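You operate a simulated robot arm through the tools that you are given. There is no shell and no other tool. Be economical: measure what you need, move in short steps, check, and stop when the job is done.

You run a simulated robot arm. Do the job below in one go: nothing can be reset, and whatever is moved stays where it is left.

JOB
Pack the red enamel bowl on the bed cover. At the end: the grey herb shaker (marked "MINT") stands where the oil beaker stood; the brown herb shaker (marked "OREGANO") stands on top of the green pocket book (marked "TRAVEL"); the oil beaker stands where the brown herb shaker stood; the hummus pot is in the red enamel bowl; the scouring block is in the red enamel bowl; whatever was shut is shut again. Leave all else as you found it, and nothing knocked over.

It is judged by the outcome, as a careful person would: the job done as asked, and still so three seconds after it is handed in. It fails if anything else is knocked over, pushed out of place, dropped, spilled or broken. Lids that push on must go on centred and level and be pressed home; caps that screw on are set level and turned clockwise until they are tight.

ROBOT AND FRAMES
A 6-joint arm with a two-finger parallel gripper, fixed in place. Base frame: the origin is at the foot of the arm, x ahead of it, y to its left, z up; the work surface is at about z = -0.1. Readings come in cm, degrees, newtons and seconds.
With the tool pointing down near the work surface it reaches from about 14 to 60 cm from the base axis. Its first joint turns from -66.0 to 66.0 degrees. Payload 2.1 kg.
Tool frame: the origin (TCP) lies between the finger pads and is the grasp point; the fingertips stand 3 cm ahead of it; z points along the fingers, y is the line along which they close. Largest opening 9.4 cm; finger width 2.8, thickness 1; the body of the gripper, 5 by 9.6 cm, starts 5.5 cm behind the TCP.
Orientation is told as [roll, pitch, yaw] about the base's x, y, z axes, in that order, counted from this pose: with the fingers straight down and closing along the base's y, the tool's x points along the base's -x, its y along +y and its z along -z.

CONTROLS
- The arm moves only by the tool step_arm. Its argument "steps" is a list of rows, each a list of 6 numbers: the shift along the base's x, y, z in units of 200 mm (1.0 is 200 mm), then the turn, a rotation vector about the base's x, y, z in units of 60 degrees (1.0 is 60 degrees). In form: [[x, y, z, ax, ay, az], ...]. A call has 1 to 10 rows; each row is the pose to reach, as a shift and turn from the pose commanded when the call began. "gripper" is the opening in per cent of the stroke, from 0 (shut) to 100 (fully open), set as the call begins (left out, the last holds). A call with a number of a shift or a turn outside -1 to 1 is refused whole. Each row takes 0.2 s and may step no farther than 5 cm and 8.6 degrees from the row before; otherwise, or with a gripper value out of range, the whole call is refused. A pose out of reach is approached as far as the arm can. The call stops where the force on the tool passes 40 N (or 10 N more than at its start, if that is more) or the arm is blocked; 0.2 s more then pass. Each finger travels about 7.2 cm/s and halts on what it meets, pressing with about 23 N; the grip force reading is that of the motor and also rises with nothing between the fingers. The clock runs only during rows and for 0.2 s after the last one: add rows that repeat a pose to give the fingers time. The reply holds the time, the measured pose of the TCP, the force on the tool along the base axes, the opening and the grip force, in the units named above and with some noise, and new pictures: "show" is both (left out), scene, wrist or none.
- Cameras (640 x 400 px; columns grow to the right, rows downward): "scene" is fixed at [4.83, -37.2, 47.67]; the picture's right is [0.82, -0.57, 0.00], its down [-0.37, -0.53, -0.76] and it looks along [0.43, 0.62, -0.65] (base axes); focal length 214 px, centre (320, 200). "wrist" rides on the gripper at [7.6, 1.4, -10.2] in the tool frame; the picture's right is [-0.18, 0.98, 0.00], its down [-0.75, -0.14, -0.64] and it looks along [-0.63, -0.12, 0.77] (tool axes); focal length 243 px, centre (320, 200). There is no depth. A picture from a camera that has moved, and an enlarged one, comes with that camera's place and axes in the base frame and with its lens.
- enlarge(camera, box): a new picture of the part [left, top, right, bottom] of that camera's present view, enlarged. The clock stands still meanwhile.
- hand_in(): hands the job in; it is judged then, once.

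Go step by step. Nothing tells you positions but the pictures and the camera data: compare them with the known pose of the tool, close in by small moves and look again before you grip or let go. The budget is 120 turns and 170 pictures, counting those below and the enlarged ones. Unless the task says otherwise, let go and move clear before handing in, and close with one line.

The tools are called after ">>>" by a JSON object that holds its "name" and its "arguments". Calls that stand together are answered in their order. step_arm: Moves the arm, as the interface text tells. Its arguments: {"type":"object","properties":{"steps":{"type":"array","items":{"type":"array","items":{"type":"number"}}},"gripper":{"type":"number"},"show":{"type":"string","enum":["both","scene","wrist","none"]}},"required":["steps"]} The other tools are called the same way: enlarge (camera, box) takes an enlarged picture of a part of a camera's view; hand_in () hands the job in.

At the start:

```text
clock: 0.0
ee_pos: [27.96, 12.74, 29.98]
tcp_rot: [-0.1, 0.0, 0.0]
force: [0.8, 0.5, 0.0]
gripper_width: 9.41
grasp_force: 0.0
```

scene: 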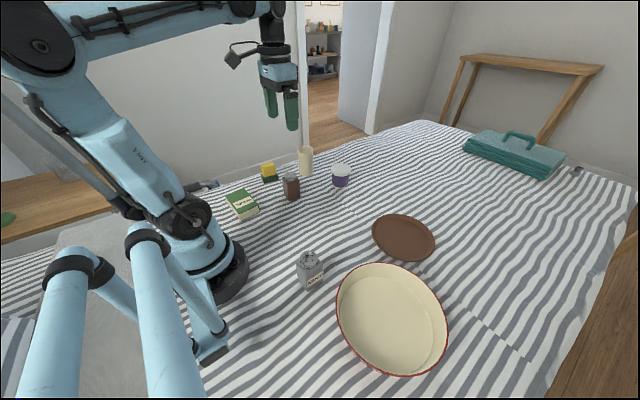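
wrist: 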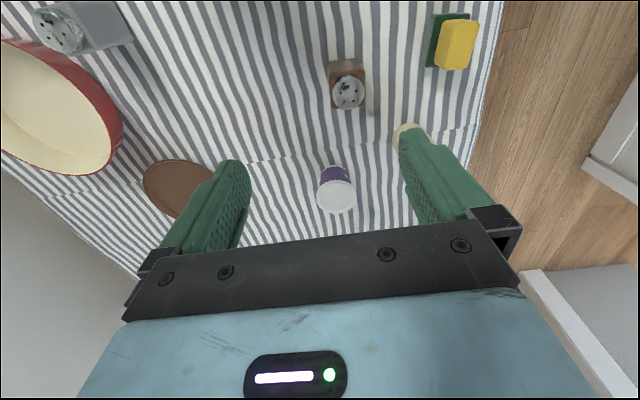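

I see the grey shaker near the bowl, and the book, sponge, brown shaker, oil beaker and hummus pot at the far left of the bed. I'll take enlarged views to measure them.

>>> {"name": "enlarge", "arguments": {"camera": "scene", "box": [210, 130, 370, 230]}}

>>> {"name": "enlarge", "arguments": {"camera": "scene", "box": [260, 200, 480, 380]}}

>>> {"name": "enlarge", "arguments": {"camera": "wrist", "box": [300, 0, 500, 240]}}

```text
4.00 times, centred on (290, 180) of scene
camera zoom: at [4.83, -37.2, 47.67], right [0.82, -0.57, 0.0], down [-0.37, -0.53, -0.76], along [0.43, 0.62, -0.65], focal length 858 px, centre (440, 280)
```

zoom: 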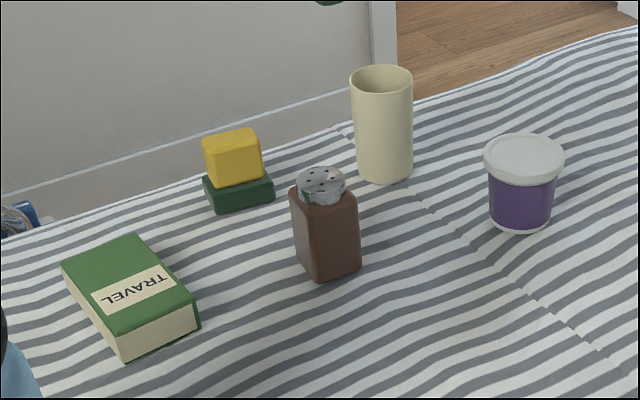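

```text
2.22 times, centred on (370, 290) of scene
camera zoom: at [4.83, -37.2, 47.67], right [0.82, -0.57, 0.0], down [-0.37, -0.53, -0.76], along [0.43, 0.62, -0.65], focal length 477 px, centre (209, 0)
```

zoom: 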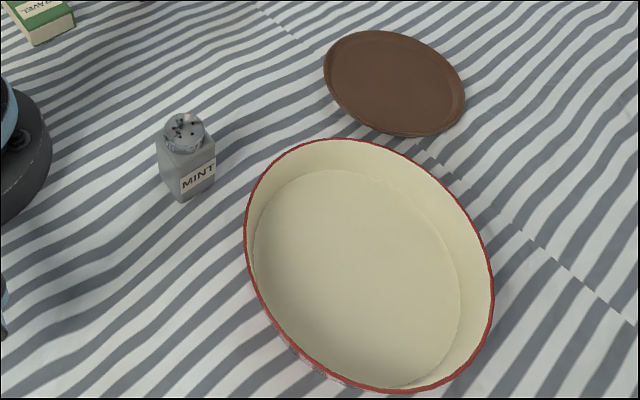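

```text
1.67 times, centred on (400, 120) of wrist
camera zoom: at [20.26, 14.25, 40.28], right [0.18, 0.98, 0.0], down [0.75, -0.14, 0.64], along [0.63, -0.12, -0.77], focal length 404 px, centre (187, 333)
```

zoom: 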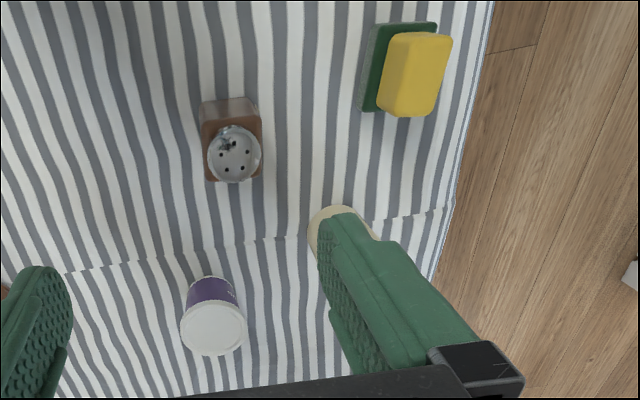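

The objects measure as follows:

| Object | x, y (cm) | Size |
|---|---|---|
| Brown shaker | (30.4, 17.2) | |
| Beaker | (42, 26) | about 10 tall |
| Pot | (48.4, 12.2) | |
| Sponge | (28, 30.6) | |
| Book centre | (14, 20) | about 2.8 thick |
| Grey shaker | (18, -14) | |
| Bowl | (25.5, -31) | |

I'll hover above the brown shaker to get a closer look.

>>> {"name": "step_arm", "arguments": {"steps": [[0.03, 0.055, -0.175, 0, 0, 0], [0.06, 0.11, -0.35, 0, 0, 0], [0.09, 0.165, -0.525, 0, 0, 0], [0.12, 0.22, -0.7, 0, 0, 0], [0.12, 0.22, -0.7, 0, 0, 0]], "gripper": 100}}

```text
clock: 1.2
ee_pos: [30.44, 17.4, 15.75]
tcp_rot: [0.0, 0.0, 0.0]
force: [0.7, 0.7, 0.0]
gripper_width: 9.37
grasp_force: 0.0
camera wrist: at [22.72, 18.8, 26.18], right [0.18, 0.98, 0.0], down [0.75, -0.14, 0.64], along [0.63, -0.12, -0.77], focal length 243 px, centre (320, 200)
```

scene: 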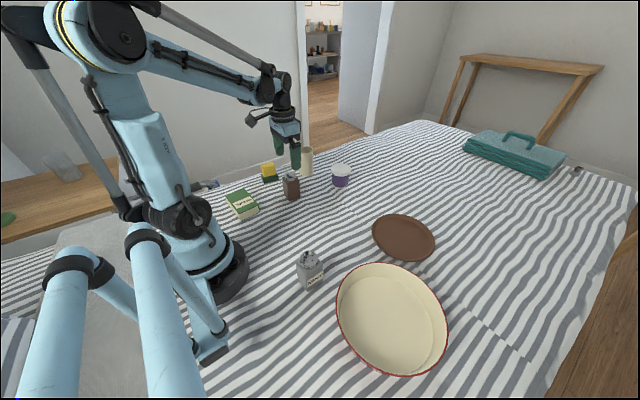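
wrist: 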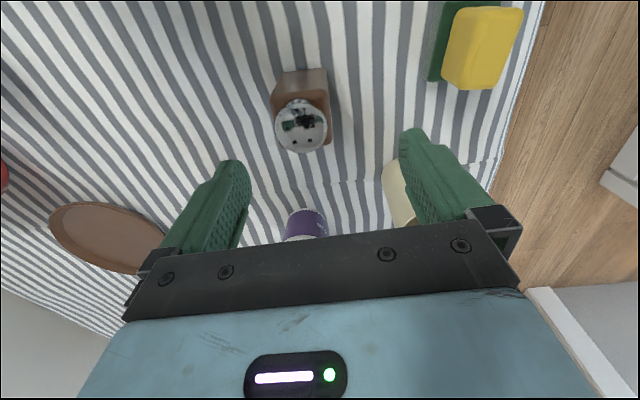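

The wrist view puts the brown shaker nearer (30.0, 16.2). I'll zoom in to check its yaw and exact position.

>>> {"name": "enlarge", "arguments": {"camera": "wrist", "box": [230, 40, 390, 170]}}

>>> {"name": "enlarge", "arguments": {"camera": "scene", "box": [250, 130, 350, 210]}}

```text
3.08 times, centred on (310, 105) of wrist
camera zoom: at [22.72, 18.8, 26.18], right [0.18, 0.98, 0.0], down [0.75, -0.14, 0.64], along [0.63, -0.12, -0.77], focal length 746 px, centre (351, 492)
```

zoom: 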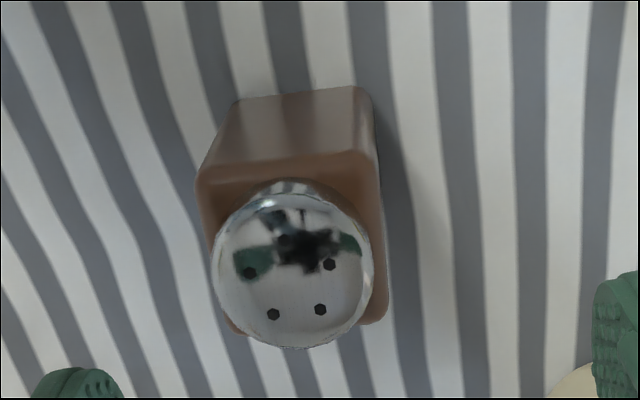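

```text
5.00 times, centred on (300, 170) of scene
camera zoom: at [4.83, -37.2, 47.67], right [0.82, -0.57, 0.0], down [-0.37, -0.53, -0.76], along [0.43, 0.62, -0.65], focal length 1072 px, centre (420, 350)
```

zoom: 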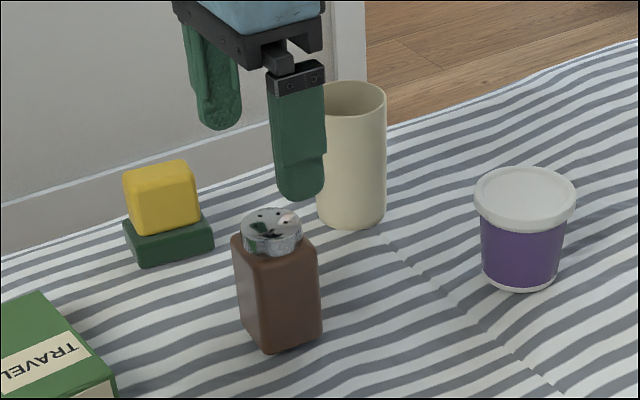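

The brown shaker is at about (30.05, 16.1), yaw about -5°, 4.3 cm wide. I'll line up over it and lower part way.

>>> {"name": "step_arm", "arguments": {"steps": [[-0.02, -0.067, 0, 0, 0, -0.09], [-0.02, -0.067, -0.1, 0, 0, -0.09], [-0.02, -0.067, -0.2, 0, 0, -0.09], [-0.02, -0.067, -0.2, 0, 0, -0.09]]}}

```text
clock: 2.2
ee_pos: [30.02, 15.83, 11.79]
tcp_rot: [0.0, -0.1, -5.4]
force: [-1.3, 0.1, 0.3]
gripper_width: 9.4
grasp_force: 0.1
camera wrist: at [22.52, 18.03, 22.18], right [0.28, 0.96, 0.0], down [0.74, -0.21, 0.64], along [0.62, -0.18, -0.77], focal length 243 px, centre (320, 200)
```

scene: 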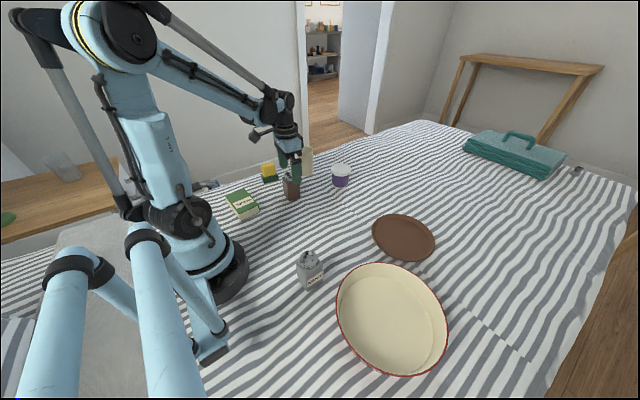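
wrist: 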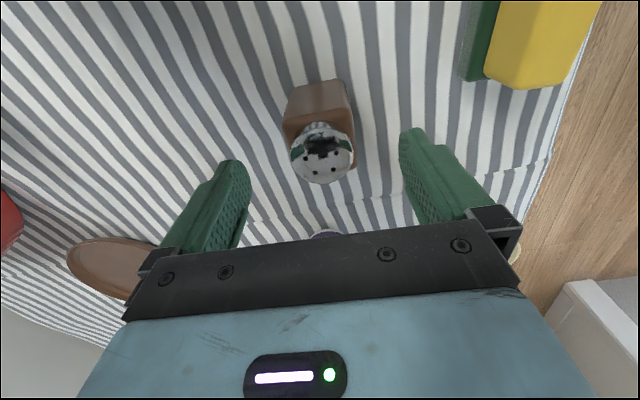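

It is centred laterally. I'll lower to z of about 5.3 and close.

>>> {"name": "step_arm", "arguments": {"steps": [[-0.01, 0, -0.11, 0, 0, 0], [-0.01, 0, -0.22, 0, 0, 0], [-0.01, 0, -0.32, 0, 0, 0], [-0.01, 0, -0.32, 0, 0, 0]]}}

>>> {"name": "step_arm", "arguments": {"steps": [[0, 0, 0, 0, 0, 0], [0, 0, 0, 0, 0, 0], [0, 0, 0, 0, 0, 0], [0, 0, 0, 0, 0, 0]], "gripper": 0}}

```text
clock: 3.2
ee_pos: [29.77, 15.92, 5.53]
tcp_rot: [0.0, 0.0, -5.4]
force: [-0.6, -0.3, -0.2]
gripper_width: 9.39
grasp_force: 0.1
camera wrist: at [22.25, 18.04, 15.86], right [0.28, 0.96, 0.0], down [0.74, -0.21, 0.64], along [0.62, -0.18, -0.77], focal length 243 px, centre (320, 200)
```

scene: 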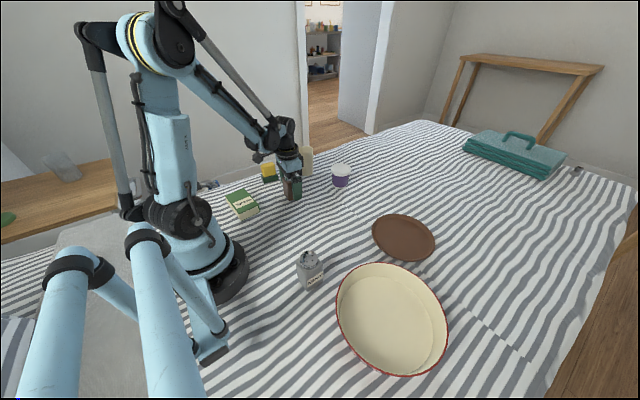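
wrist: 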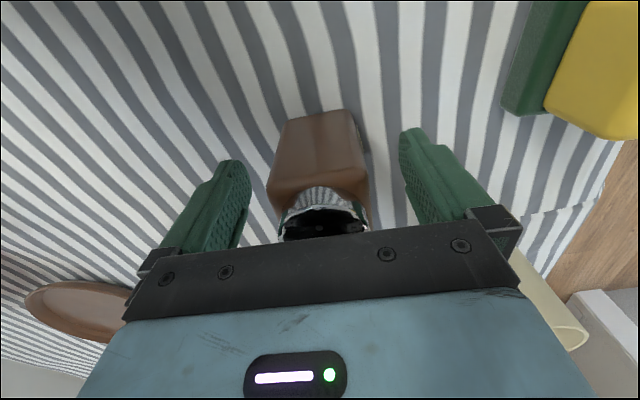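

```text
clock: 4.2
ee_pos: [29.86, 15.81, 5.43]
tcp_rot: [-0.1, 0.0, -5.4]
force: [1.6, 1.0, 1.3]
gripper_width: 5.01
grasp_force: 22.6
camera wrist: at [22.25, 18.05, 15.88], right [0.28, 0.96, 0.0], down [0.74, -0.21, 0.64], along [0.62, -0.18, -0.77], focal length 243 px, centre (320, 200)
```

scene: 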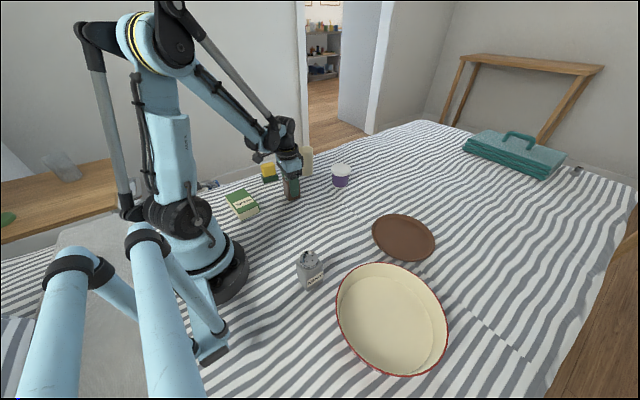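
wrist: 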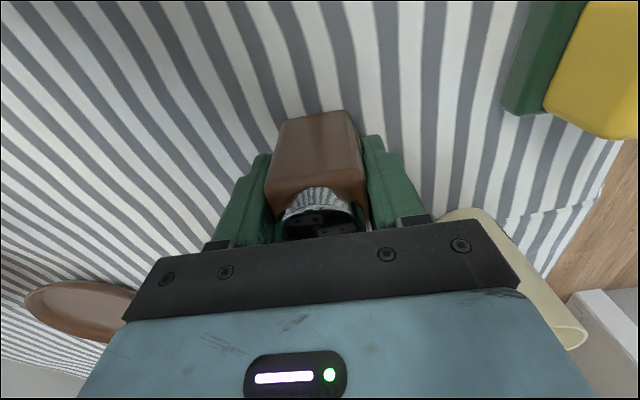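

The brown shaker is gripped. I'll lift it straight up, then carry it towards the book.

>>> {"name": "step_arm", "arguments": {"steps": [[0, 0, 0.1, 0, 0, 0], [0, 0, 0.25, 0, 0, 0], [0, 0, 0.45, 0, 0, 0], [0, 0, 0.6, 0, 0, 0], [-0.1, 0.03, 0.6, 0, 0, 0], [-0.25, 0.07, 0.6, 0, 0, 0.05], [-0.4, 0.1, 0.6, 0, 0, 0.1], [-0.5, 0.14, 0.6, 0, 0, 0.15], [-0.5, 0.14, 0.6, 0, 0, 0.15]]}}

```text
clock: 6.2
ee_pos: [19.67, 18.64, 17.43]
tcp_rot: [0.1, 0.0, 3.6]
force: [0.4, 0.2, -1.6]
gripper_width: 4.98
grasp_force: 23.4
camera wrist: at [11.96, 19.59, 27.85], right [0.12, 0.99, 0.0], down [0.76, -0.09, 0.64], along [0.64, -0.08, -0.77], focal length 243 px, centre (320, 200)
```

scene: 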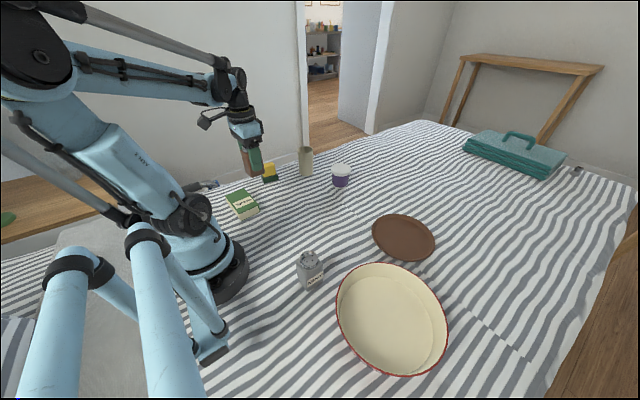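
wrist: 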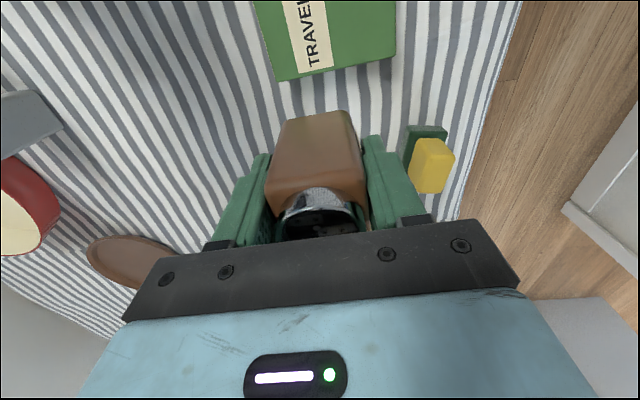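

The book's top centre is at about (14.0, 20.1), yaw 4°, which agrees with the scene view. I'll move over it and lower until just above.

>>> {"name": "step_arm", "arguments": {"steps": [[-0.1, 0.03, 0, 0, 0, 0.01], [-0.2, 0.05, 0, 0, 0, 0.01], [-0.29, 0.074, 0, 0, 0, 0.01], [-0.29, 0.074, -0.15, 0, 0, 0.01], [-0.29, 0.074, -0.3, 0, 0, 0.01], [-0.29, 0.074, -0.37, 0, 0, 0.01], [-0.29, 0.074, -0.37, 0, 0, 0.01]]}}

>>> {"name": "enlarge", "arguments": {"camera": "scene", "box": [200, 140, 300, 230]}}

```text
clock: 7.8
ee_pos: [13.97, 20.12, 10.17]
tcp_rot: [0.0, 0.0, 4.1]
force: [1.1, 0.1, -1.1]
gripper_width: 4.99
grasp_force: 23.2
camera wrist: at [6.22, 21.03, 20.51], right [0.11, 0.99, 0.0], down [0.76, -0.09, 0.64], along [0.64, -0.07, -0.77], focal length 243 px, centre (320, 200)
```

scene: 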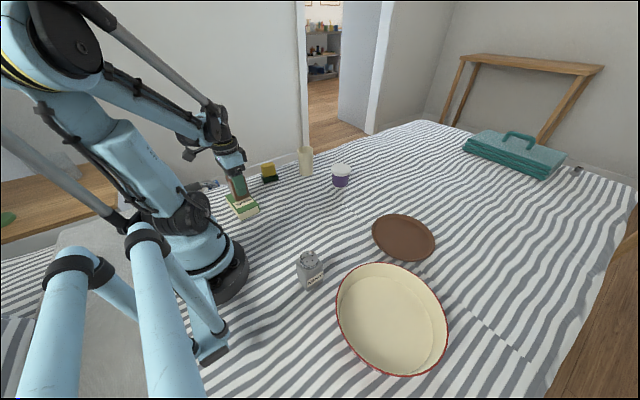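
wrist: 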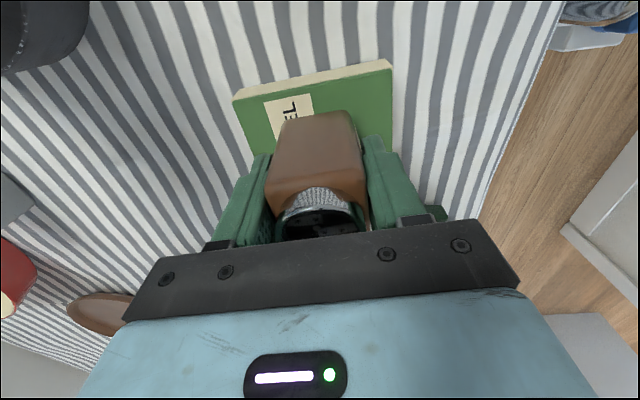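

```text
4.44 times, centred on (250, 185) of scene
camera zoom: at [4.83, -37.21, 47.67], right [0.82, -0.57, 0.0], down [-0.37, -0.53, -0.76], along [0.43, 0.62, -0.65], focal length 953 px, centre (631, 267)
```

zoom: 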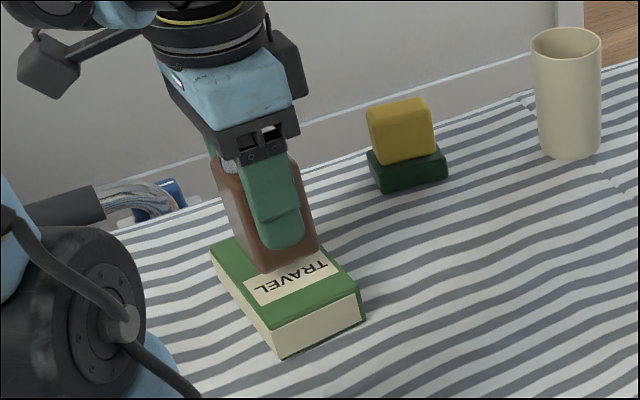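

The alignment looks right. I'll lower gently to contact.

>>> {"name": "step_arm", "arguments": {"steps": [[0, 0, -0.04, 0, 0, 0], [0, 0, -0.075, 0, 0, 0], [0, 0, -0.075, 0, 0, 0]], "show": "none"}}

>>> {"name": "enlarge", "arguments": {"camera": "scene", "box": [210, 150, 290, 230]}}

```text
clock: 8.6
ee_pos: [14.14, 20.23, 8.64]
tcp_rot: [0.0, -0.1, 4.2]
force: [0.0, -2.6, 19.8]
gripper_width: 5.01
grasp_force: 23.3
```

```text
5.00 times, centred on (250, 190) of scene
camera zoom: at [4.82, -37.21, 47.66], right [0.82, -0.57, 0.0], down [-0.37, -0.53, -0.76], along [0.43, 0.62, -0.65], focal length 1072 px, centre (670, 250)
```

zoom: 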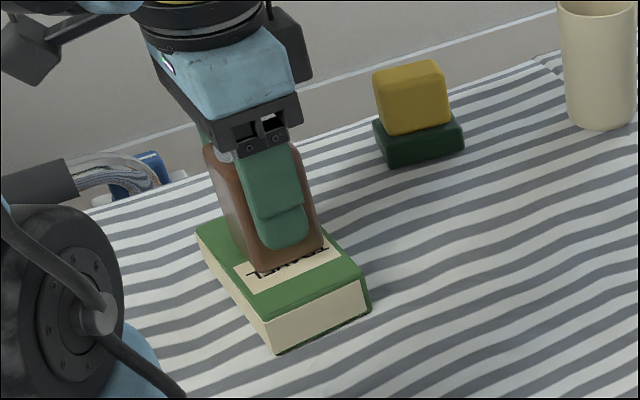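

It is in contact, standing on the book and well inside its edges. I'll relieve the force slightly, release and rise.

>>> {"name": "step_arm", "arguments": {"steps": [[0, 0, 0.005, 0, 0, 0], [0, 0, 0.005, 0, 0, 0]], "show": "none"}}

>>> {"name": "step_arm", "arguments": {"steps": [[0, 0, 0, 0, 0, 0], [0, 0, 0, 0, 0, 0], [0, 0, 0, 0, 0, 0], [0, 0, 0, 0, 0, 0], [0, 0, 0.1, 0, 0, 0], [0, 0, 0.3, 0, 0, 0], [0, 0, 0.5, 0, 0, 0], [0, 0, 0.6, 0, 0, 0]], "gripper": 100}}

```text
clock: 9.2
ee_pos: [13.93, 20.14, 8.84]
tcp_rot: [0.0, 0.0, 4.2]
force: [-0.3, 0.3, -1.9]
gripper_width: 5.0
grasp_force: 23.4
```

```text
clock: 11.0
ee_pos: [14.04, 20.17, 20.73]
tcp_rot: [0.1, 0.0, 4.2]
force: [-0.1, 0.1, -0.2]
gripper_width: 9.43
grasp_force: 0.0
camera wrist: at [6.32, 20.96, 31.19], right [0.11, 0.99, 0.0], down [0.76, -0.09, 0.64], along [0.64, -0.07, -0.77], focal length 243 px, centre (320, 200)
```

scene: 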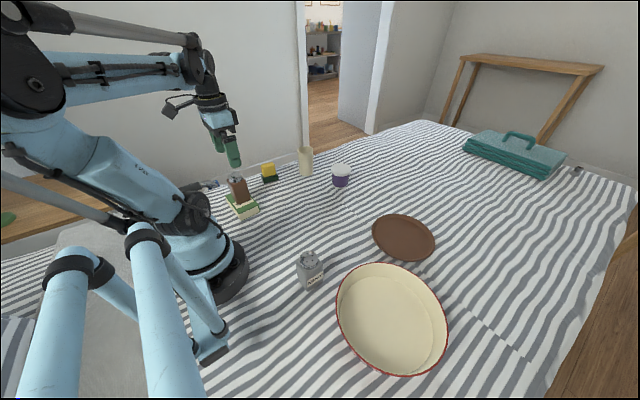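
wrist: 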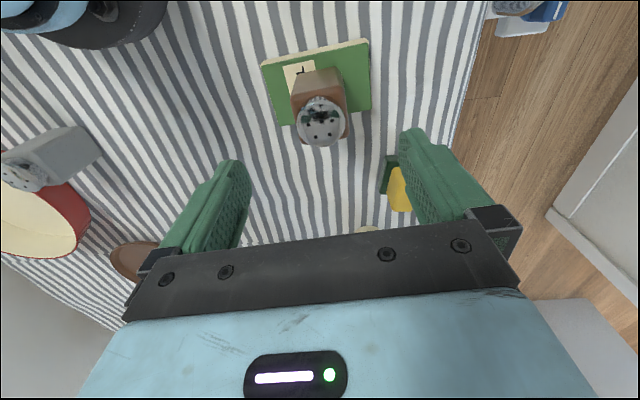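

The brown shaker stands on the book. Next I'll move near the oil beaker for a wrist view.

>>> {"name": "step_arm", "arguments": {"steps": [[0.22, 0.04, 0, 0, 0, 0], [0.44, 0.09, 0, 0, 0, -0.02], [0.66, 0.14, 0, 0, 0, -0.04], [0.88, 0.19, 0, 0, 0, -0.07], [1.0, 0.23, 0, 0, 0, -0.07], [1.0, 0.23, 0, 0, 0, -0.07]]}}

>>> {"name": "enlarge", "arguments": {"camera": "wrist", "box": [220, 20, 420, 220]}}

```text
clock: 12.4
ee_pos: [34.11, 24.71, 20.82]
tcp_rot: [0.0, 0.0, 0.0]
force: [0.1, -0.1, -0.2]
gripper_width: 9.41
grasp_force: 0.1
camera wrist: at [26.42, 26.05, 31.24], right [0.18, 0.98, 0.0], down [0.75, -0.14, 0.64], along [0.63, -0.12, -0.77], focal length 243 px, centre (320, 200)
```

scene: 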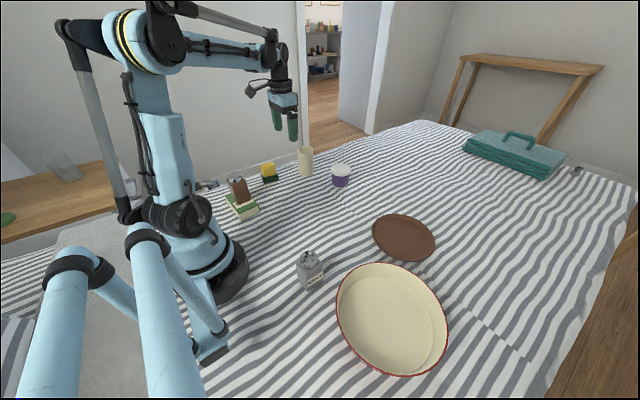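
wrist: 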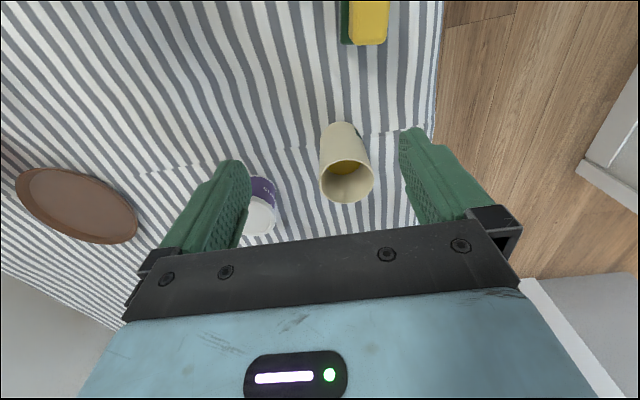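

```text
2.00 times, centred on (320, 120) of wrist
camera zoom: at [26.42, 26.05, 31.24], right [0.18, 0.98, 0.0], down [0.75, -0.14, 0.64], along [0.63, -0.12, -0.77], focal length 485 px, centre (320, 360)
```

zoom: 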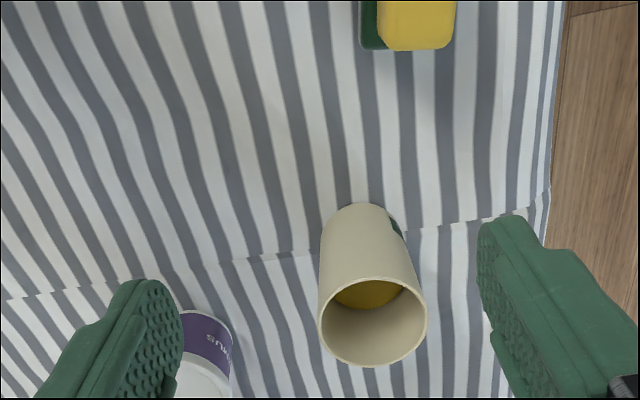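

The beaker is at about (42.0, 26.2), roughly 10 tall and half full of oil. I'll move above it.

>>> {"name": "step_arm", "arguments": {"steps": [[0.2, 0.04, 0, 0, 0, 0], [0.4, 0.078, 0, 0, 0, 0], [0.4, 0.078, -0.15, 0, 0, 0], [0.4, 0.078, -0.3, 0, 0, 0], [0.4, 0.078, -0.3, 0, 0, 0]]}}

```text
clock: 13.6
ee_pos: [41.96, 26.37, 14.79]
tcp_rot: [0.0, 0.0, 0.0]
force: [0.7, -0.3, -0.4]
gripper_width: 9.43
grasp_force: 0.1
camera wrist: at [34.35, 27.81, 25.12], right [0.18, 0.98, 0.0], down [0.75, -0.14, 0.64], along [0.63, -0.12, -0.77], focal length 243 px, centre (320, 200)
```

scene: 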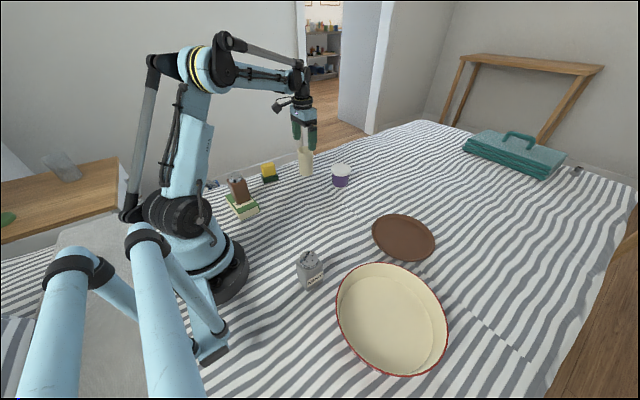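
wrist: 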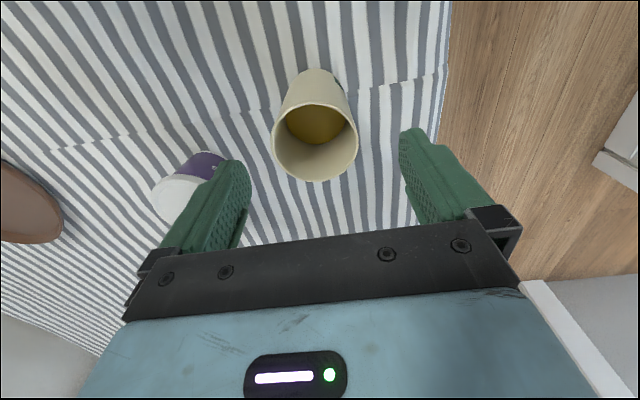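

I'm almost centred. I'll apply a small correction, lower around the beaker and check before gripping.

>>> {"name": "step_arm", "arguments": {"steps": [[-0.015, -0.012, -0.1, 0, 0, 0], [-0.015, -0.012, -0.25, 0, 0, 0], [-0.015, -0.012, -0.4, 0, 0, 0], [-0.015, -0.012, -0.43, 0, 0, 0], [-0.015, -0.012, -0.43, 0, 0, 0]]}}

```text
clock: 14.8
ee_pos: [41.66, 26.03, 6.08]
tcp_rot: [0.0, 0.1, 0.0]
force: [-0.5, 0.1, 0.4]
gripper_width: 9.37
grasp_force: 0.0
camera wrist: at [33.95, 27.47, 16.48], right [0.18, 0.98, 0.0], down [0.75, -0.14, 0.64], along [0.63, -0.12, -0.77], focal length 243 px, centre (320, 200)
```

scene: 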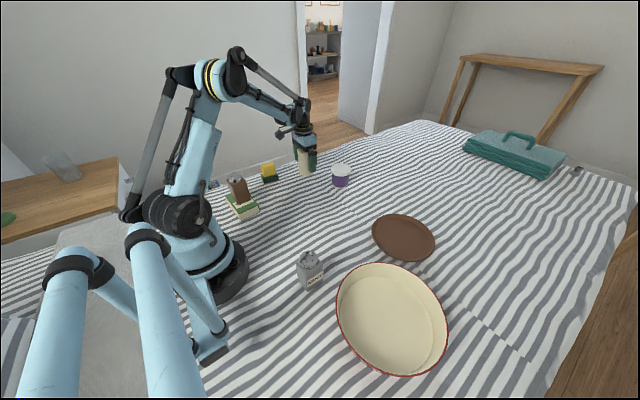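
wrist: 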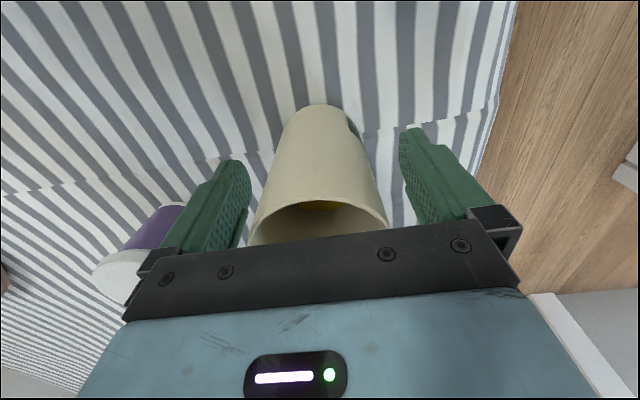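

It is centred between the fingers, so I'll close.

>>> {"name": "step_arm", "arguments": {"steps": [[0, 0, 0, 0, 0, 0], [0, 0, 0, 0, 0, 0], [0, 0, 0, 0, 0, 0], [0, 0, 0, 0, 0, 0]], "gripper": 0, "show": "wrist"}}

```text
clock: 15.8
ee_pos: [41.62, 26.11, 6.04]
tcp_rot: [0.0, -0.1, 0.0]
force: [0.8, -1.1, 0.2]
gripper_width: 5.94
grasp_force: 23.4
camera wrist: at [33.95, 27.48, 16.51], right [0.18, 0.98, 0.0], down [0.75, -0.14, 0.64], along [0.63, -0.12, -0.77], focal length 243 px, centre (320, 200)
```

wrist: 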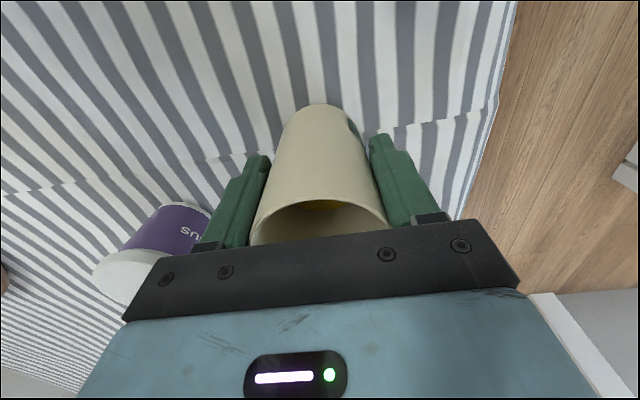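

Gripped. I'll lift slowly and carry it level towards the brown shaker's old place in gentle steps.

>>> {"name": "step_arm", "arguments": {"steps": [[0, 0, 0.015, 0, 0, 0], [0, 0, 0.05, 0, 0, 0], [0, 0, 0.1, 0, 0, 0], [0, 0, 0.15, 0, 0, 0], [0, 0, 0.185, 0, 0, 0], [0, 0, 0.2, 0, 0, 0], [0, 0, 0.2, 0, 0, 0]], "show": "none"}}

>>> {"name": "step_arm", "arguments": {"steps": [[-0.015, -0.013, 0, 0, 0, 0], [-0.05, -0.042, 0, 0, 0, 0], [-0.1, -0.085, 0, 0, 0, 0], [-0.16, -0.136, 0, 0, 0, 0], [-0.22, -0.187, 0, 0, 0, 0], [-0.28, -0.238, 0, 0, 0, 0], [-0.34, -0.289, 0, 0, 0, 0], [-0.4, -0.34, 0, 0, 0, 0], [-0.45, -0.382, 0, 0, 0, 0], [-0.48, -0.407, 0, 0, 0, 0]], "show": "none"}}

>>> {"name": "step_arm", "arguments": {"steps": [[-0.03, -0.026, 0, 0, 0, 0], [-0.07, -0.06, 0, 0, 0, 0], [-0.1, -0.085, 0, 0, 0, 0], [-0.115, -0.098, 0, 0, 0, 0], [-0.115, -0.098, 0, 0, 0, 0]]}}

>>> {"name": "enlarge", "arguments": {"camera": "scene", "box": [210, 130, 370, 230]}}

```text
clock: 17.4
ee_pos: [41.66, 26.04, 10.13]
tcp_rot: [0.0, 0.0, 0.0]
force: [-0.5, -0.1, -2.8]
gripper_width: 5.95
grasp_force: 23.1
```

```text
clock: 19.6
ee_pos: [31.97, 17.94, 10.12]
tcp_rot: [0.0, 0.0, -0.1]
force: [0.4, 0.2, -1.7]
gripper_width: 5.92
grasp_force: 22.9
```

```text
clock: 20.8
ee_pos: [29.85, 16.1, 10.05]
tcp_rot: [0.1, -0.1, -0.1]
force: [-0.3, 0.2, -2.4]
gripper_width: 5.91
grasp_force: 22.9
camera wrist: at [22.09, 17.36, 20.43], right [0.18, 0.98, 0.0], down [0.75, -0.14, 0.64], along [0.63, -0.12, -0.77], focal length 243 px, centre (320, 200)
```

scene: 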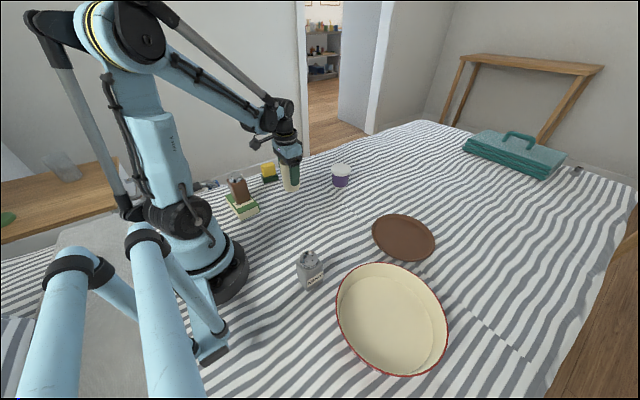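
wrist: 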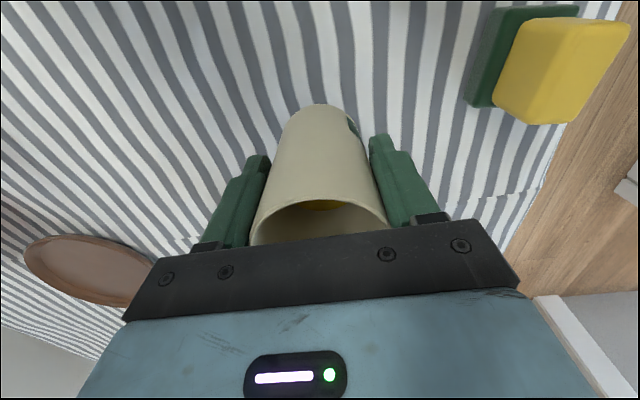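

```text
4.00 times, centred on (290, 180) of scene
camera zoom: at [4.83, -37.2, 47.67], right [0.82, -0.57, 0.0], down [-0.37, -0.53, -0.76], along [0.43, 0.62, -0.65], focal length 858 px, centre (440, 280)
```

zoom: 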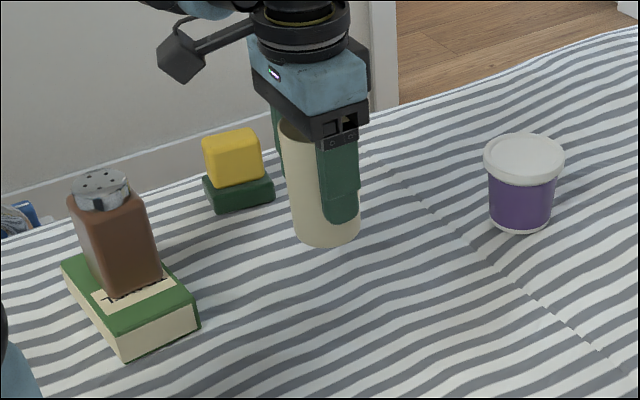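

The beaker is above the old shaker spot and the scene view agrees. I'll lower gently.

>>> {"name": "step_arm", "arguments": {"steps": [[0, 0, -0.03, 0, 0, 0], [0, 0, -0.08, 0, 0, 0], [0, 0, -0.13, 0, 0, 0], [0, 0, -0.17, 0, 0, 0], [0, 0, -0.19, 0, 0, 0], [0, 0, -0.2, 0, 0, 0], [0, 0, -0.2, 0, 0, 0]], "show": "none"}}

>>> {"name": "enlarge", "arguments": {"camera": "scene", "box": [210, 130, 370, 230]}}

```text
clock: 22.4
ee_pos: [29.72, 15.9, 6.17]
tcp_rot: [0.0, -0.1, -0.1]
force: [-1.3, 0.0, -1.6]
gripper_width: 5.9
grasp_force: 22.7
```

```text
4.00 times, centred on (290, 180) of scene
camera zoom: at [4.83, -37.2, 47.67], right [0.82, -0.57, 0.0], down [-0.37, -0.53, -0.76], along [0.43, 0.62, -0.65], focal length 858 px, centre (440, 280)
```

zoom: 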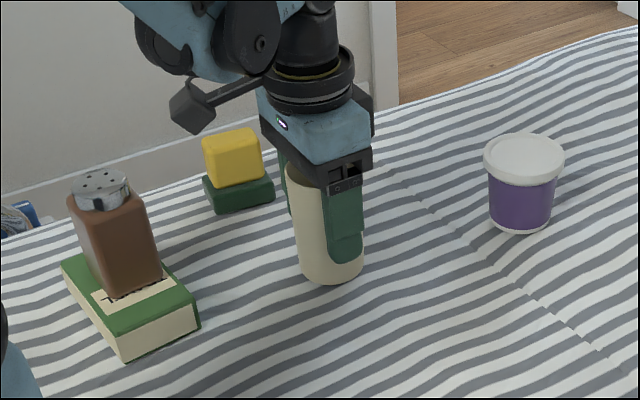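

It is placed within a few millimetres of the old spot. I'll lower the last bit until contact registers.

>>> {"name": "step_arm", "arguments": {"steps": [[0, 0, -0.005, 0, 0, 0], [0, 0, -0.01, 0, 0, 0], [0, 0, -0.01, 0, 0, 0]], "show": "none"}}

```text
clock: 23.2
ee_pos: [29.78, 15.94, 5.89]
tcp_rot: [0.0, 0.0, 0.0]
force: [0.0, -5.9, 19.9]
gripper_width: 5.96
grasp_force: 22.9
```

Contact. I'll relieve the force slightly, open and rise.

>>> {"name": "step_arm", "arguments": {"steps": [[0, 0, 0.006, 0, 0, 0], [0, 0, 0.006, 0, 0, 0]], "show": "none"}}

>>> {"name": "step_arm", "arguments": {"steps": [[0, 0, 0, 0, 0, 0], [0, 0, 0, 0, 0, 0], [0, 0, 0, 0, 0, 0], [0, 0, 0.05, 0, 0, 0], [0, 0, 0.2, 0, 0, 0], [0, 0, 0.4, 0, 0, 0], [0, 0, 0.6, 0, 0, 0], [0, 0, 0.6, 0, 0, 0]], "gripper": 100}}

```text
clock: 23.8
ee_pos: [29.66, 15.96, 5.89]
tcp_rot: [0.0, 0.0, 0.0]
force: [-0.1, -0.6, -2.7]
gripper_width: 5.95
grasp_force: 22.8
```

```text
clock: 25.6
ee_pos: [29.6, 16.08, 18.34]
tcp_rot: [0.0, 0.0, 0.0]
force: [-0.3, 0.1, 0.0]
gripper_width: 9.43
grasp_force: 0.0
camera wrist: at [22.01, 17.44, 28.64], right [0.18, 0.98, 0.0], down [0.75, -0.14, 0.64], along [0.63, -0.12, -0.77], focal length 243 px, centre (320, 200)
```

scene: 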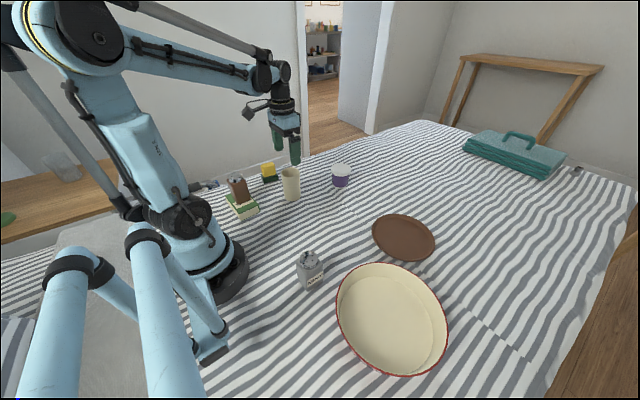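
wrist: 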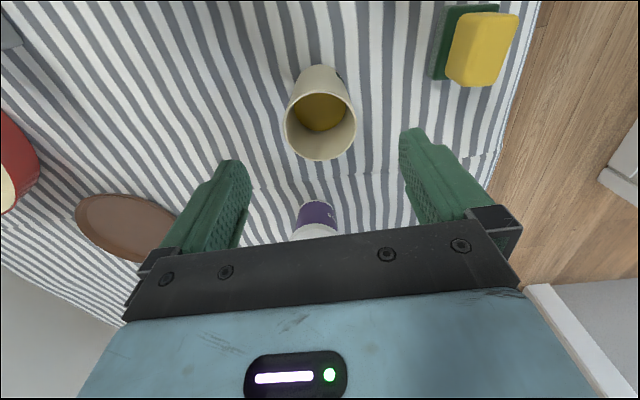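

The beaker is set. Next is the grey shaker, so I'll move over it for a look.

>>> {"name": "step_arm", "arguments": {"steps": [[-0.04, -0.2, 0.05, 0, 0, 0], [-0.08, -0.4, 0.1, 0, 0, 0], [-0.12, -0.6, 0.1, 0, 0, 0], [-0.16, -0.8, 0.1, 0, 0, 0], [-0.2, -1.0, 0.1, 0, 0, 0]], "show": "none"}}

>>> {"name": "step_arm", "arguments": {"steps": [[-0.12, -0.2, 0, 0, 0, 0], [-0.25, -0.45, 0, 0, 0, 0], [-0.35, -0.48, 0, 0, 0, 0], [-0.35, -0.48, 0, 0, 0, 0]]}}

>>> {"name": "enlarge", "arguments": {"camera": "wrist", "box": [220, 20, 420, 220]}}

```text
clock: 26.8
ee_pos: [25.96, -3.99, 20.15]
tcp_rot: [0.0, 0.1, 0.0]
force: [-1.2, 0.3, -0.4]
gripper_width: 9.41
grasp_force: 0.0
```

```text
refused: row 2 steps farther than a row can; nothing moved
```

```text
2.00 times, centred on (320, 120) of wrist
camera zoom: at [18.18, -2.53, 30.48], right [0.18, 0.98, 0.0], down [0.75, -0.14, 0.64], along [0.63, -0.12, -0.77], focal length 485 px, centre (320, 360)
```

zoom: 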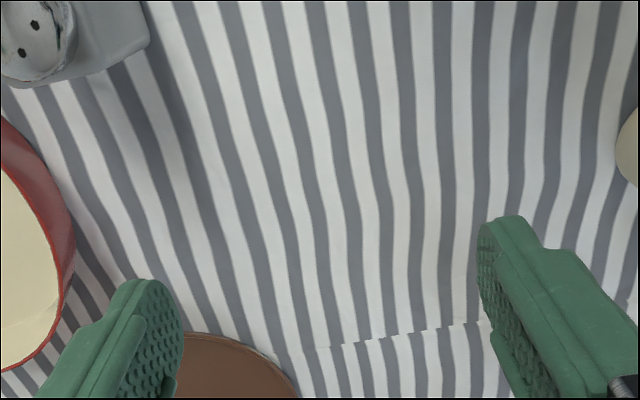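

The second move was refused because one row was too long. I'll redo it in smaller rows.

>>> {"name": "step_arm", "arguments": {"steps": [[-0.1, -0.16, 0, 0, 0, 0], [-0.2, -0.32, 0, 0, 0, 0], [-0.35, -0.46, 0, 0, 0, 0], [-0.35, -0.48, 0, 0, 0, 0], [-0.35, -0.48, 0, 0, 0, 0]]}}

>>> {"name": "enlarge", "arguments": {"camera": "wrist", "box": [220, 20, 420, 220]}}

```text
clock: 28.0
ee_pos: [18.91, -13.65, 20.2]
tcp_rot: [0.1, 0.0, 0.0]
force: [-0.5, 0.3, -0.3]
gripper_width: 9.4
grasp_force: 0.1
camera wrist: at [11.25, -12.22, 30.55], right [0.18, 0.98, 0.0], down [0.75, -0.14, 0.64], along [0.63, -0.12, -0.77], focal length 243 px, centre (320, 200)
```

scene: 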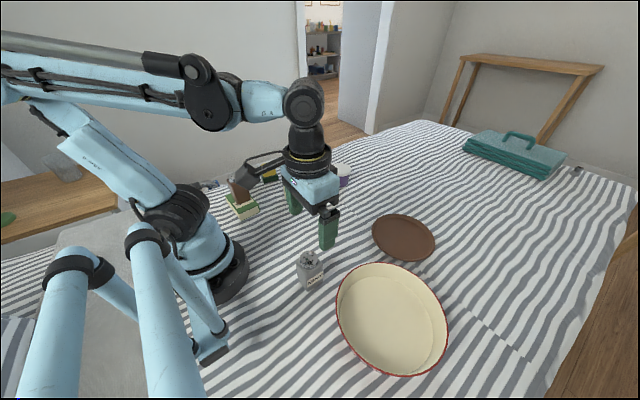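
wrist: 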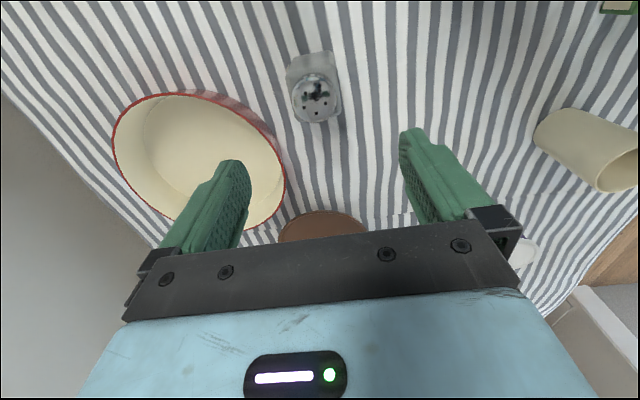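

```text
2.00 times, centred on (320, 120) of wrist
camera zoom: at [11.25, -12.22, 30.55], right [0.18, 0.98, 0.0], down [0.75, -0.14, 0.64], along [0.63, -0.12, -0.77], focal length 485 px, centre (320, 360)
```

zoom: 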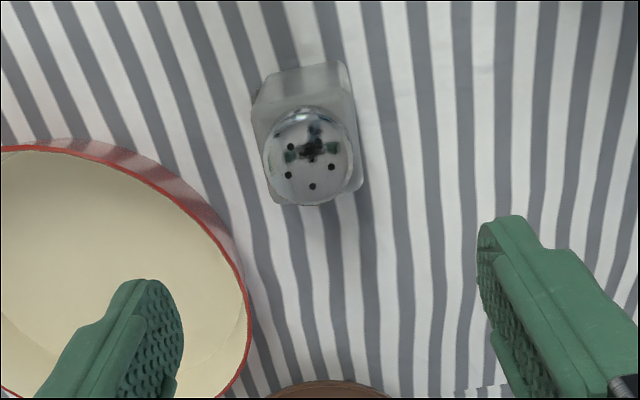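

The grey shaker is at about (17.9, -13.95), nearly square to the base axes. I'll use a narrower opening because the bowl rim is close, then lower part way.

>>> {"name": "step_arm", "arguments": {"steps": [[-0.05, -0.017, 0, 0, 0, -0.02], [-0.05, -0.017, -0.15, 0, 0, -0.02], [-0.05, -0.017, -0.3, 0, 0, -0.02], [-0.05, -0.017, -0.42, 0, 0, -0.02], [-0.05, -0.017, -0.42, 0, 0, -0.02]], "gripper": 72}}

```text
clock: 29.2
ee_pos: [17.8, -14.09, 11.58]
tcp_rot: [-0.1, 0.0, -1.2]
force: [0.0, -0.4, -0.7]
gripper_width: 6.76
grasp_force: 0.0
camera wrist: at [10.18, -12.44, 21.85], right [0.2, 0.98, 0.0], down [0.75, -0.16, 0.64], along [0.63, -0.13, -0.77], focal length 243 px, centre (320, 200)
```

scene: 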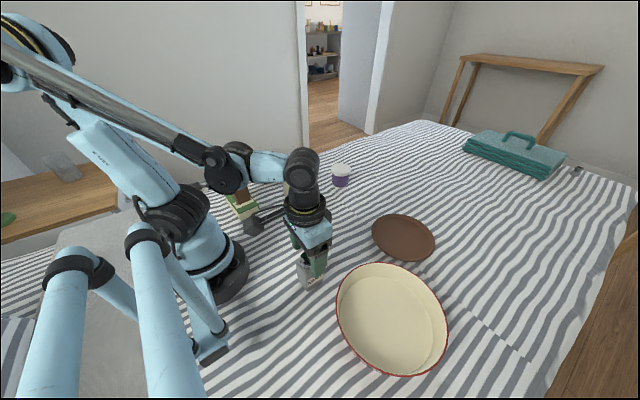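
wrist: 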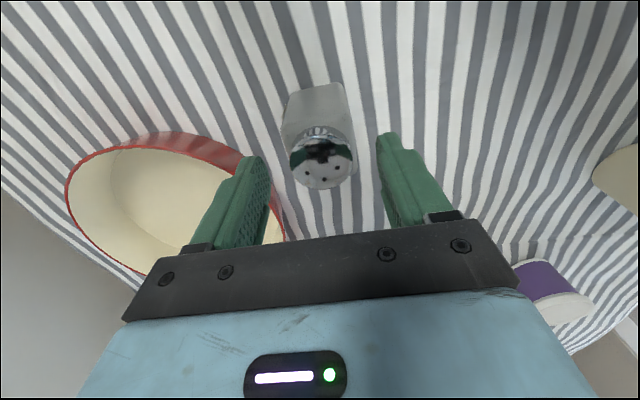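

It is centred. I'll lower and grip.

>>> {"name": "step_arm", "arguments": {"steps": [[0, 0, -0.11, 0, 0, 0], [0, 0, -0.22, 0, 0, 0], [0, 0, -0.31, 0, 0, 0], [0, 0, -0.31, 0, 0, 0]], "show": "wrist"}}

>>> {"name": "step_arm", "arguments": {"steps": [[0, 0, 0, 0, 0, 0], [0, 0, 0, 0, 0, 0], [0, 0, 0, 0, 0, 0]], "gripper": 0, "show": "wrist"}}

```text
clock: 30.2
ee_pos: [17.86, -14.05, 5.31]
tcp_rot: [0.0, 0.0, -1.3]
force: [-0.3, 0.7, -0.3]
gripper_width: 6.78
grasp_force: 0.2
camera wrist: at [10.16, -12.45, 15.8], right [0.2, 0.98, 0.0], down [0.75, -0.16, 0.64], along [0.63, -0.13, -0.77], focal length 243 px, centre (320, 200)
```

wrist: 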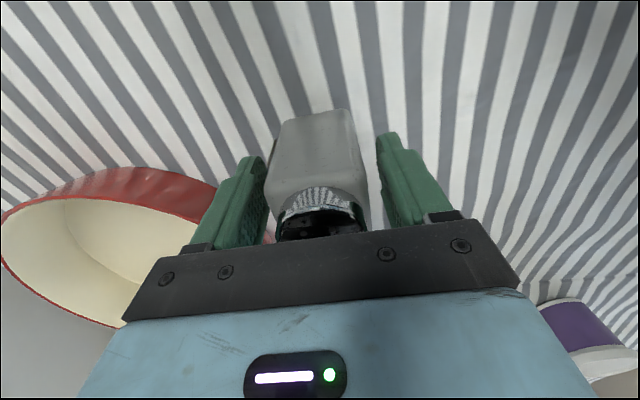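

```text
clock: 31.0
ee_pos: [17.8, -13.96, 5.44]
tcp_rot: [0.0, 0.0, -1.2]
force: [-0.5, 0.1, 0.1]
gripper_width: 5.01
grasp_force: 22.5
camera wrist: at [10.16, -12.45, 15.82], right [0.2, 0.98, 0.0], down [0.75, -0.16, 0.64], along [0.63, -0.13, -0.77], focal length 243 px, centre (320, 200)
```

wrist: 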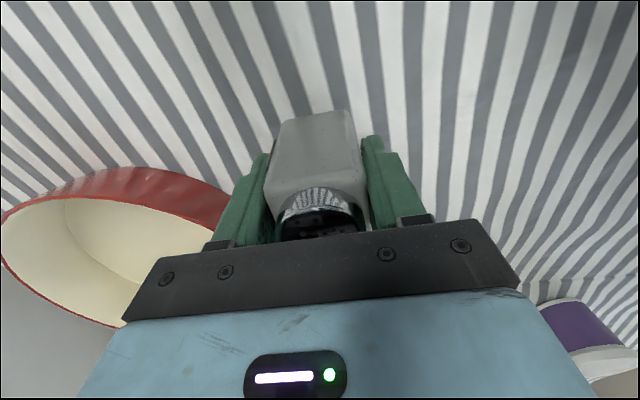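

Gripped. I'll lift and carry it across to the beaker's old place.

>>> {"name": "step_arm", "arguments": {"steps": [[0, 0, 0.05, 0, 0, 0], [0, 0, 0.2, 0, 0, 0], [0, 0, 0.4, 0, 0, 0], [0, 0, 0.6, 0, 0, 0], [0.05, 0.1, 0.65, 0, 0, 0], [0.15, 0.25, 0.65, 0, 0, 0], [0.25, 0.42, 0.65, 0, 0, 0], [0.36, 0.6, 0.65, 0, 0, 0], [0.46, 0.77, 0.65, 0, 0, 0.01], [0.55, 0.92, 0.65, 0, 0, 0.02]], "show": "none"}}

>>> {"name": "step_arm", "arguments": {"steps": [[0.1, 0.16, 0, 0, 0, 0], [0.2, 0.34, 0, 0, 0, 0], [0.3, 0.51, 0, 0, 0, 0], [0.4, 0.68, 0, 0, 0, 0], [0.5, 0.85, 0, 0, 0, 0], [0.57, 0.98, 0, 0, 0, 0], [0.6, 1.0, 0, 0, 0, 0], [0.6, 1.0, 0, 0, 0, 0]]}}

```text
clock: 33.2
ee_pos: [28.77, 4.43, 18.42]
tcp_rot: [-0.1, 0.1, 0.0]
force: [0.6, -0.5, -1.5]
gripper_width: 5.01
grasp_force: 23.2
```

```text
clock: 35.0
ee_pos: [40.83, 24.44, 18.48]
tcp_rot: [0.0, 0.0, 0.0]
force: [-0.5, 0.8, -2.0]
gripper_width: 4.98
grasp_force: 23.5
camera wrist: at [33.16, 25.92, 28.86], right [0.18, 0.98, 0.0], down [0.75, -0.14, 0.64], along [0.63, -0.12, -0.77], focal length 243 px, centre (320, 200)
```

scene: 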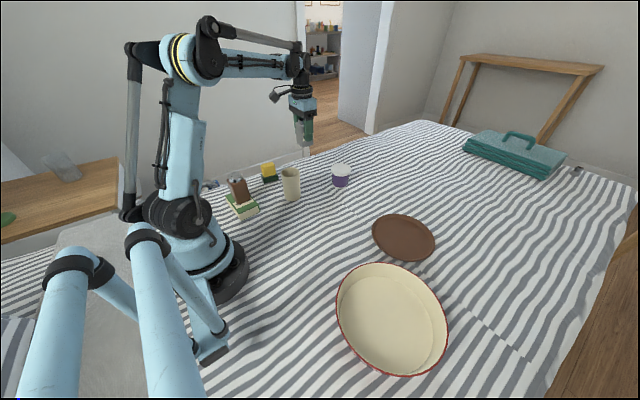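
wrist: 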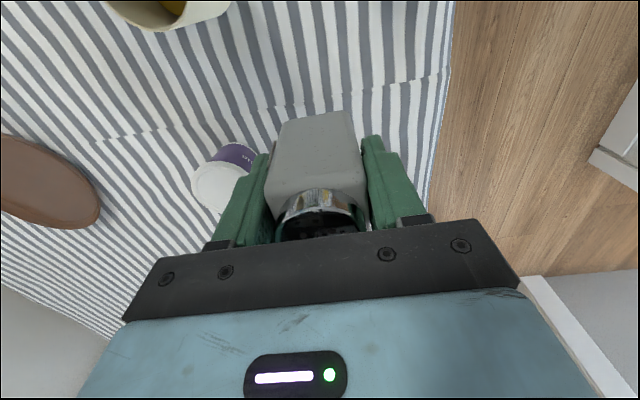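

I'll centre over the spot and lower most of the way.

>>> {"name": "step_arm", "arguments": {"steps": [[0.05, 0.084, 0, 0, 0, 0], [0.05, 0.084, -0.15, 0, 0, 0], [0.05, 0.084, -0.3, 0, 0, 0], [0.05, 0.084, -0.45, 0, 0, 0], [0.05, 0.084, -0.58, 0, 0, 0], [0.05, 0.084, -0.63, 0, 0, 0], [0.05, 0.084, -0.63, 0, 0, 0]], "show": "wrist"}}

>>> {"name": "enlarge", "arguments": {"camera": "scene", "box": [210, 130, 370, 230]}}

```text
clock: 36.6
ee_pos: [41.59, 26.06, 5.86]
tcp_rot: [0.0, 0.0, 0.0]
force: [0.0, 0.0, -1.5]
gripper_width: 5.01
grasp_force: 23.2
camera wrist: at [34.03, 27.57, 16.23], right [0.18, 0.98, 0.0], down [0.75, -0.14, 0.64], along [0.63, -0.12, -0.77], focal length 243 px, centre (320, 200)
```

wrist: 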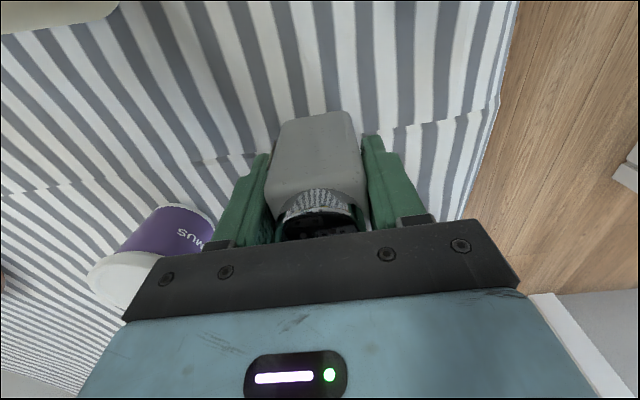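

```text
4.00 times, centred on (290, 180) of scene
camera zoom: at [4.83, -37.2, 47.67], right [0.82, -0.57, 0.0], down [-0.37, -0.53, -0.76], along [0.43, 0.62, -0.65], focal length 858 px, centre (440, 280)
```

zoom: 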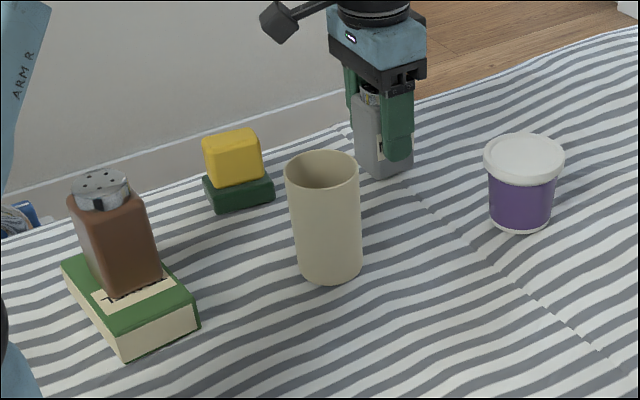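

The position matches. I'll lower to contact.

>>> {"name": "step_arm", "arguments": {"steps": [[0, 0, -0.01, 0, 0, 0], [0, 0, -0.017, 0, 0, 0], [0, 0, -0.022, 0, 0, 0], [0, 0, -0.022, 0, 0, 0]], "show": "none"}}

```text
clock: 37.6
ee_pos: [41.86, 26.12, 5.5]
tcp_rot: [-0.1, 0.0, 0.1]
force: [-5.3, -1.0, 19.7]
gripper_width: 5.01
grasp_force: 22.6
```

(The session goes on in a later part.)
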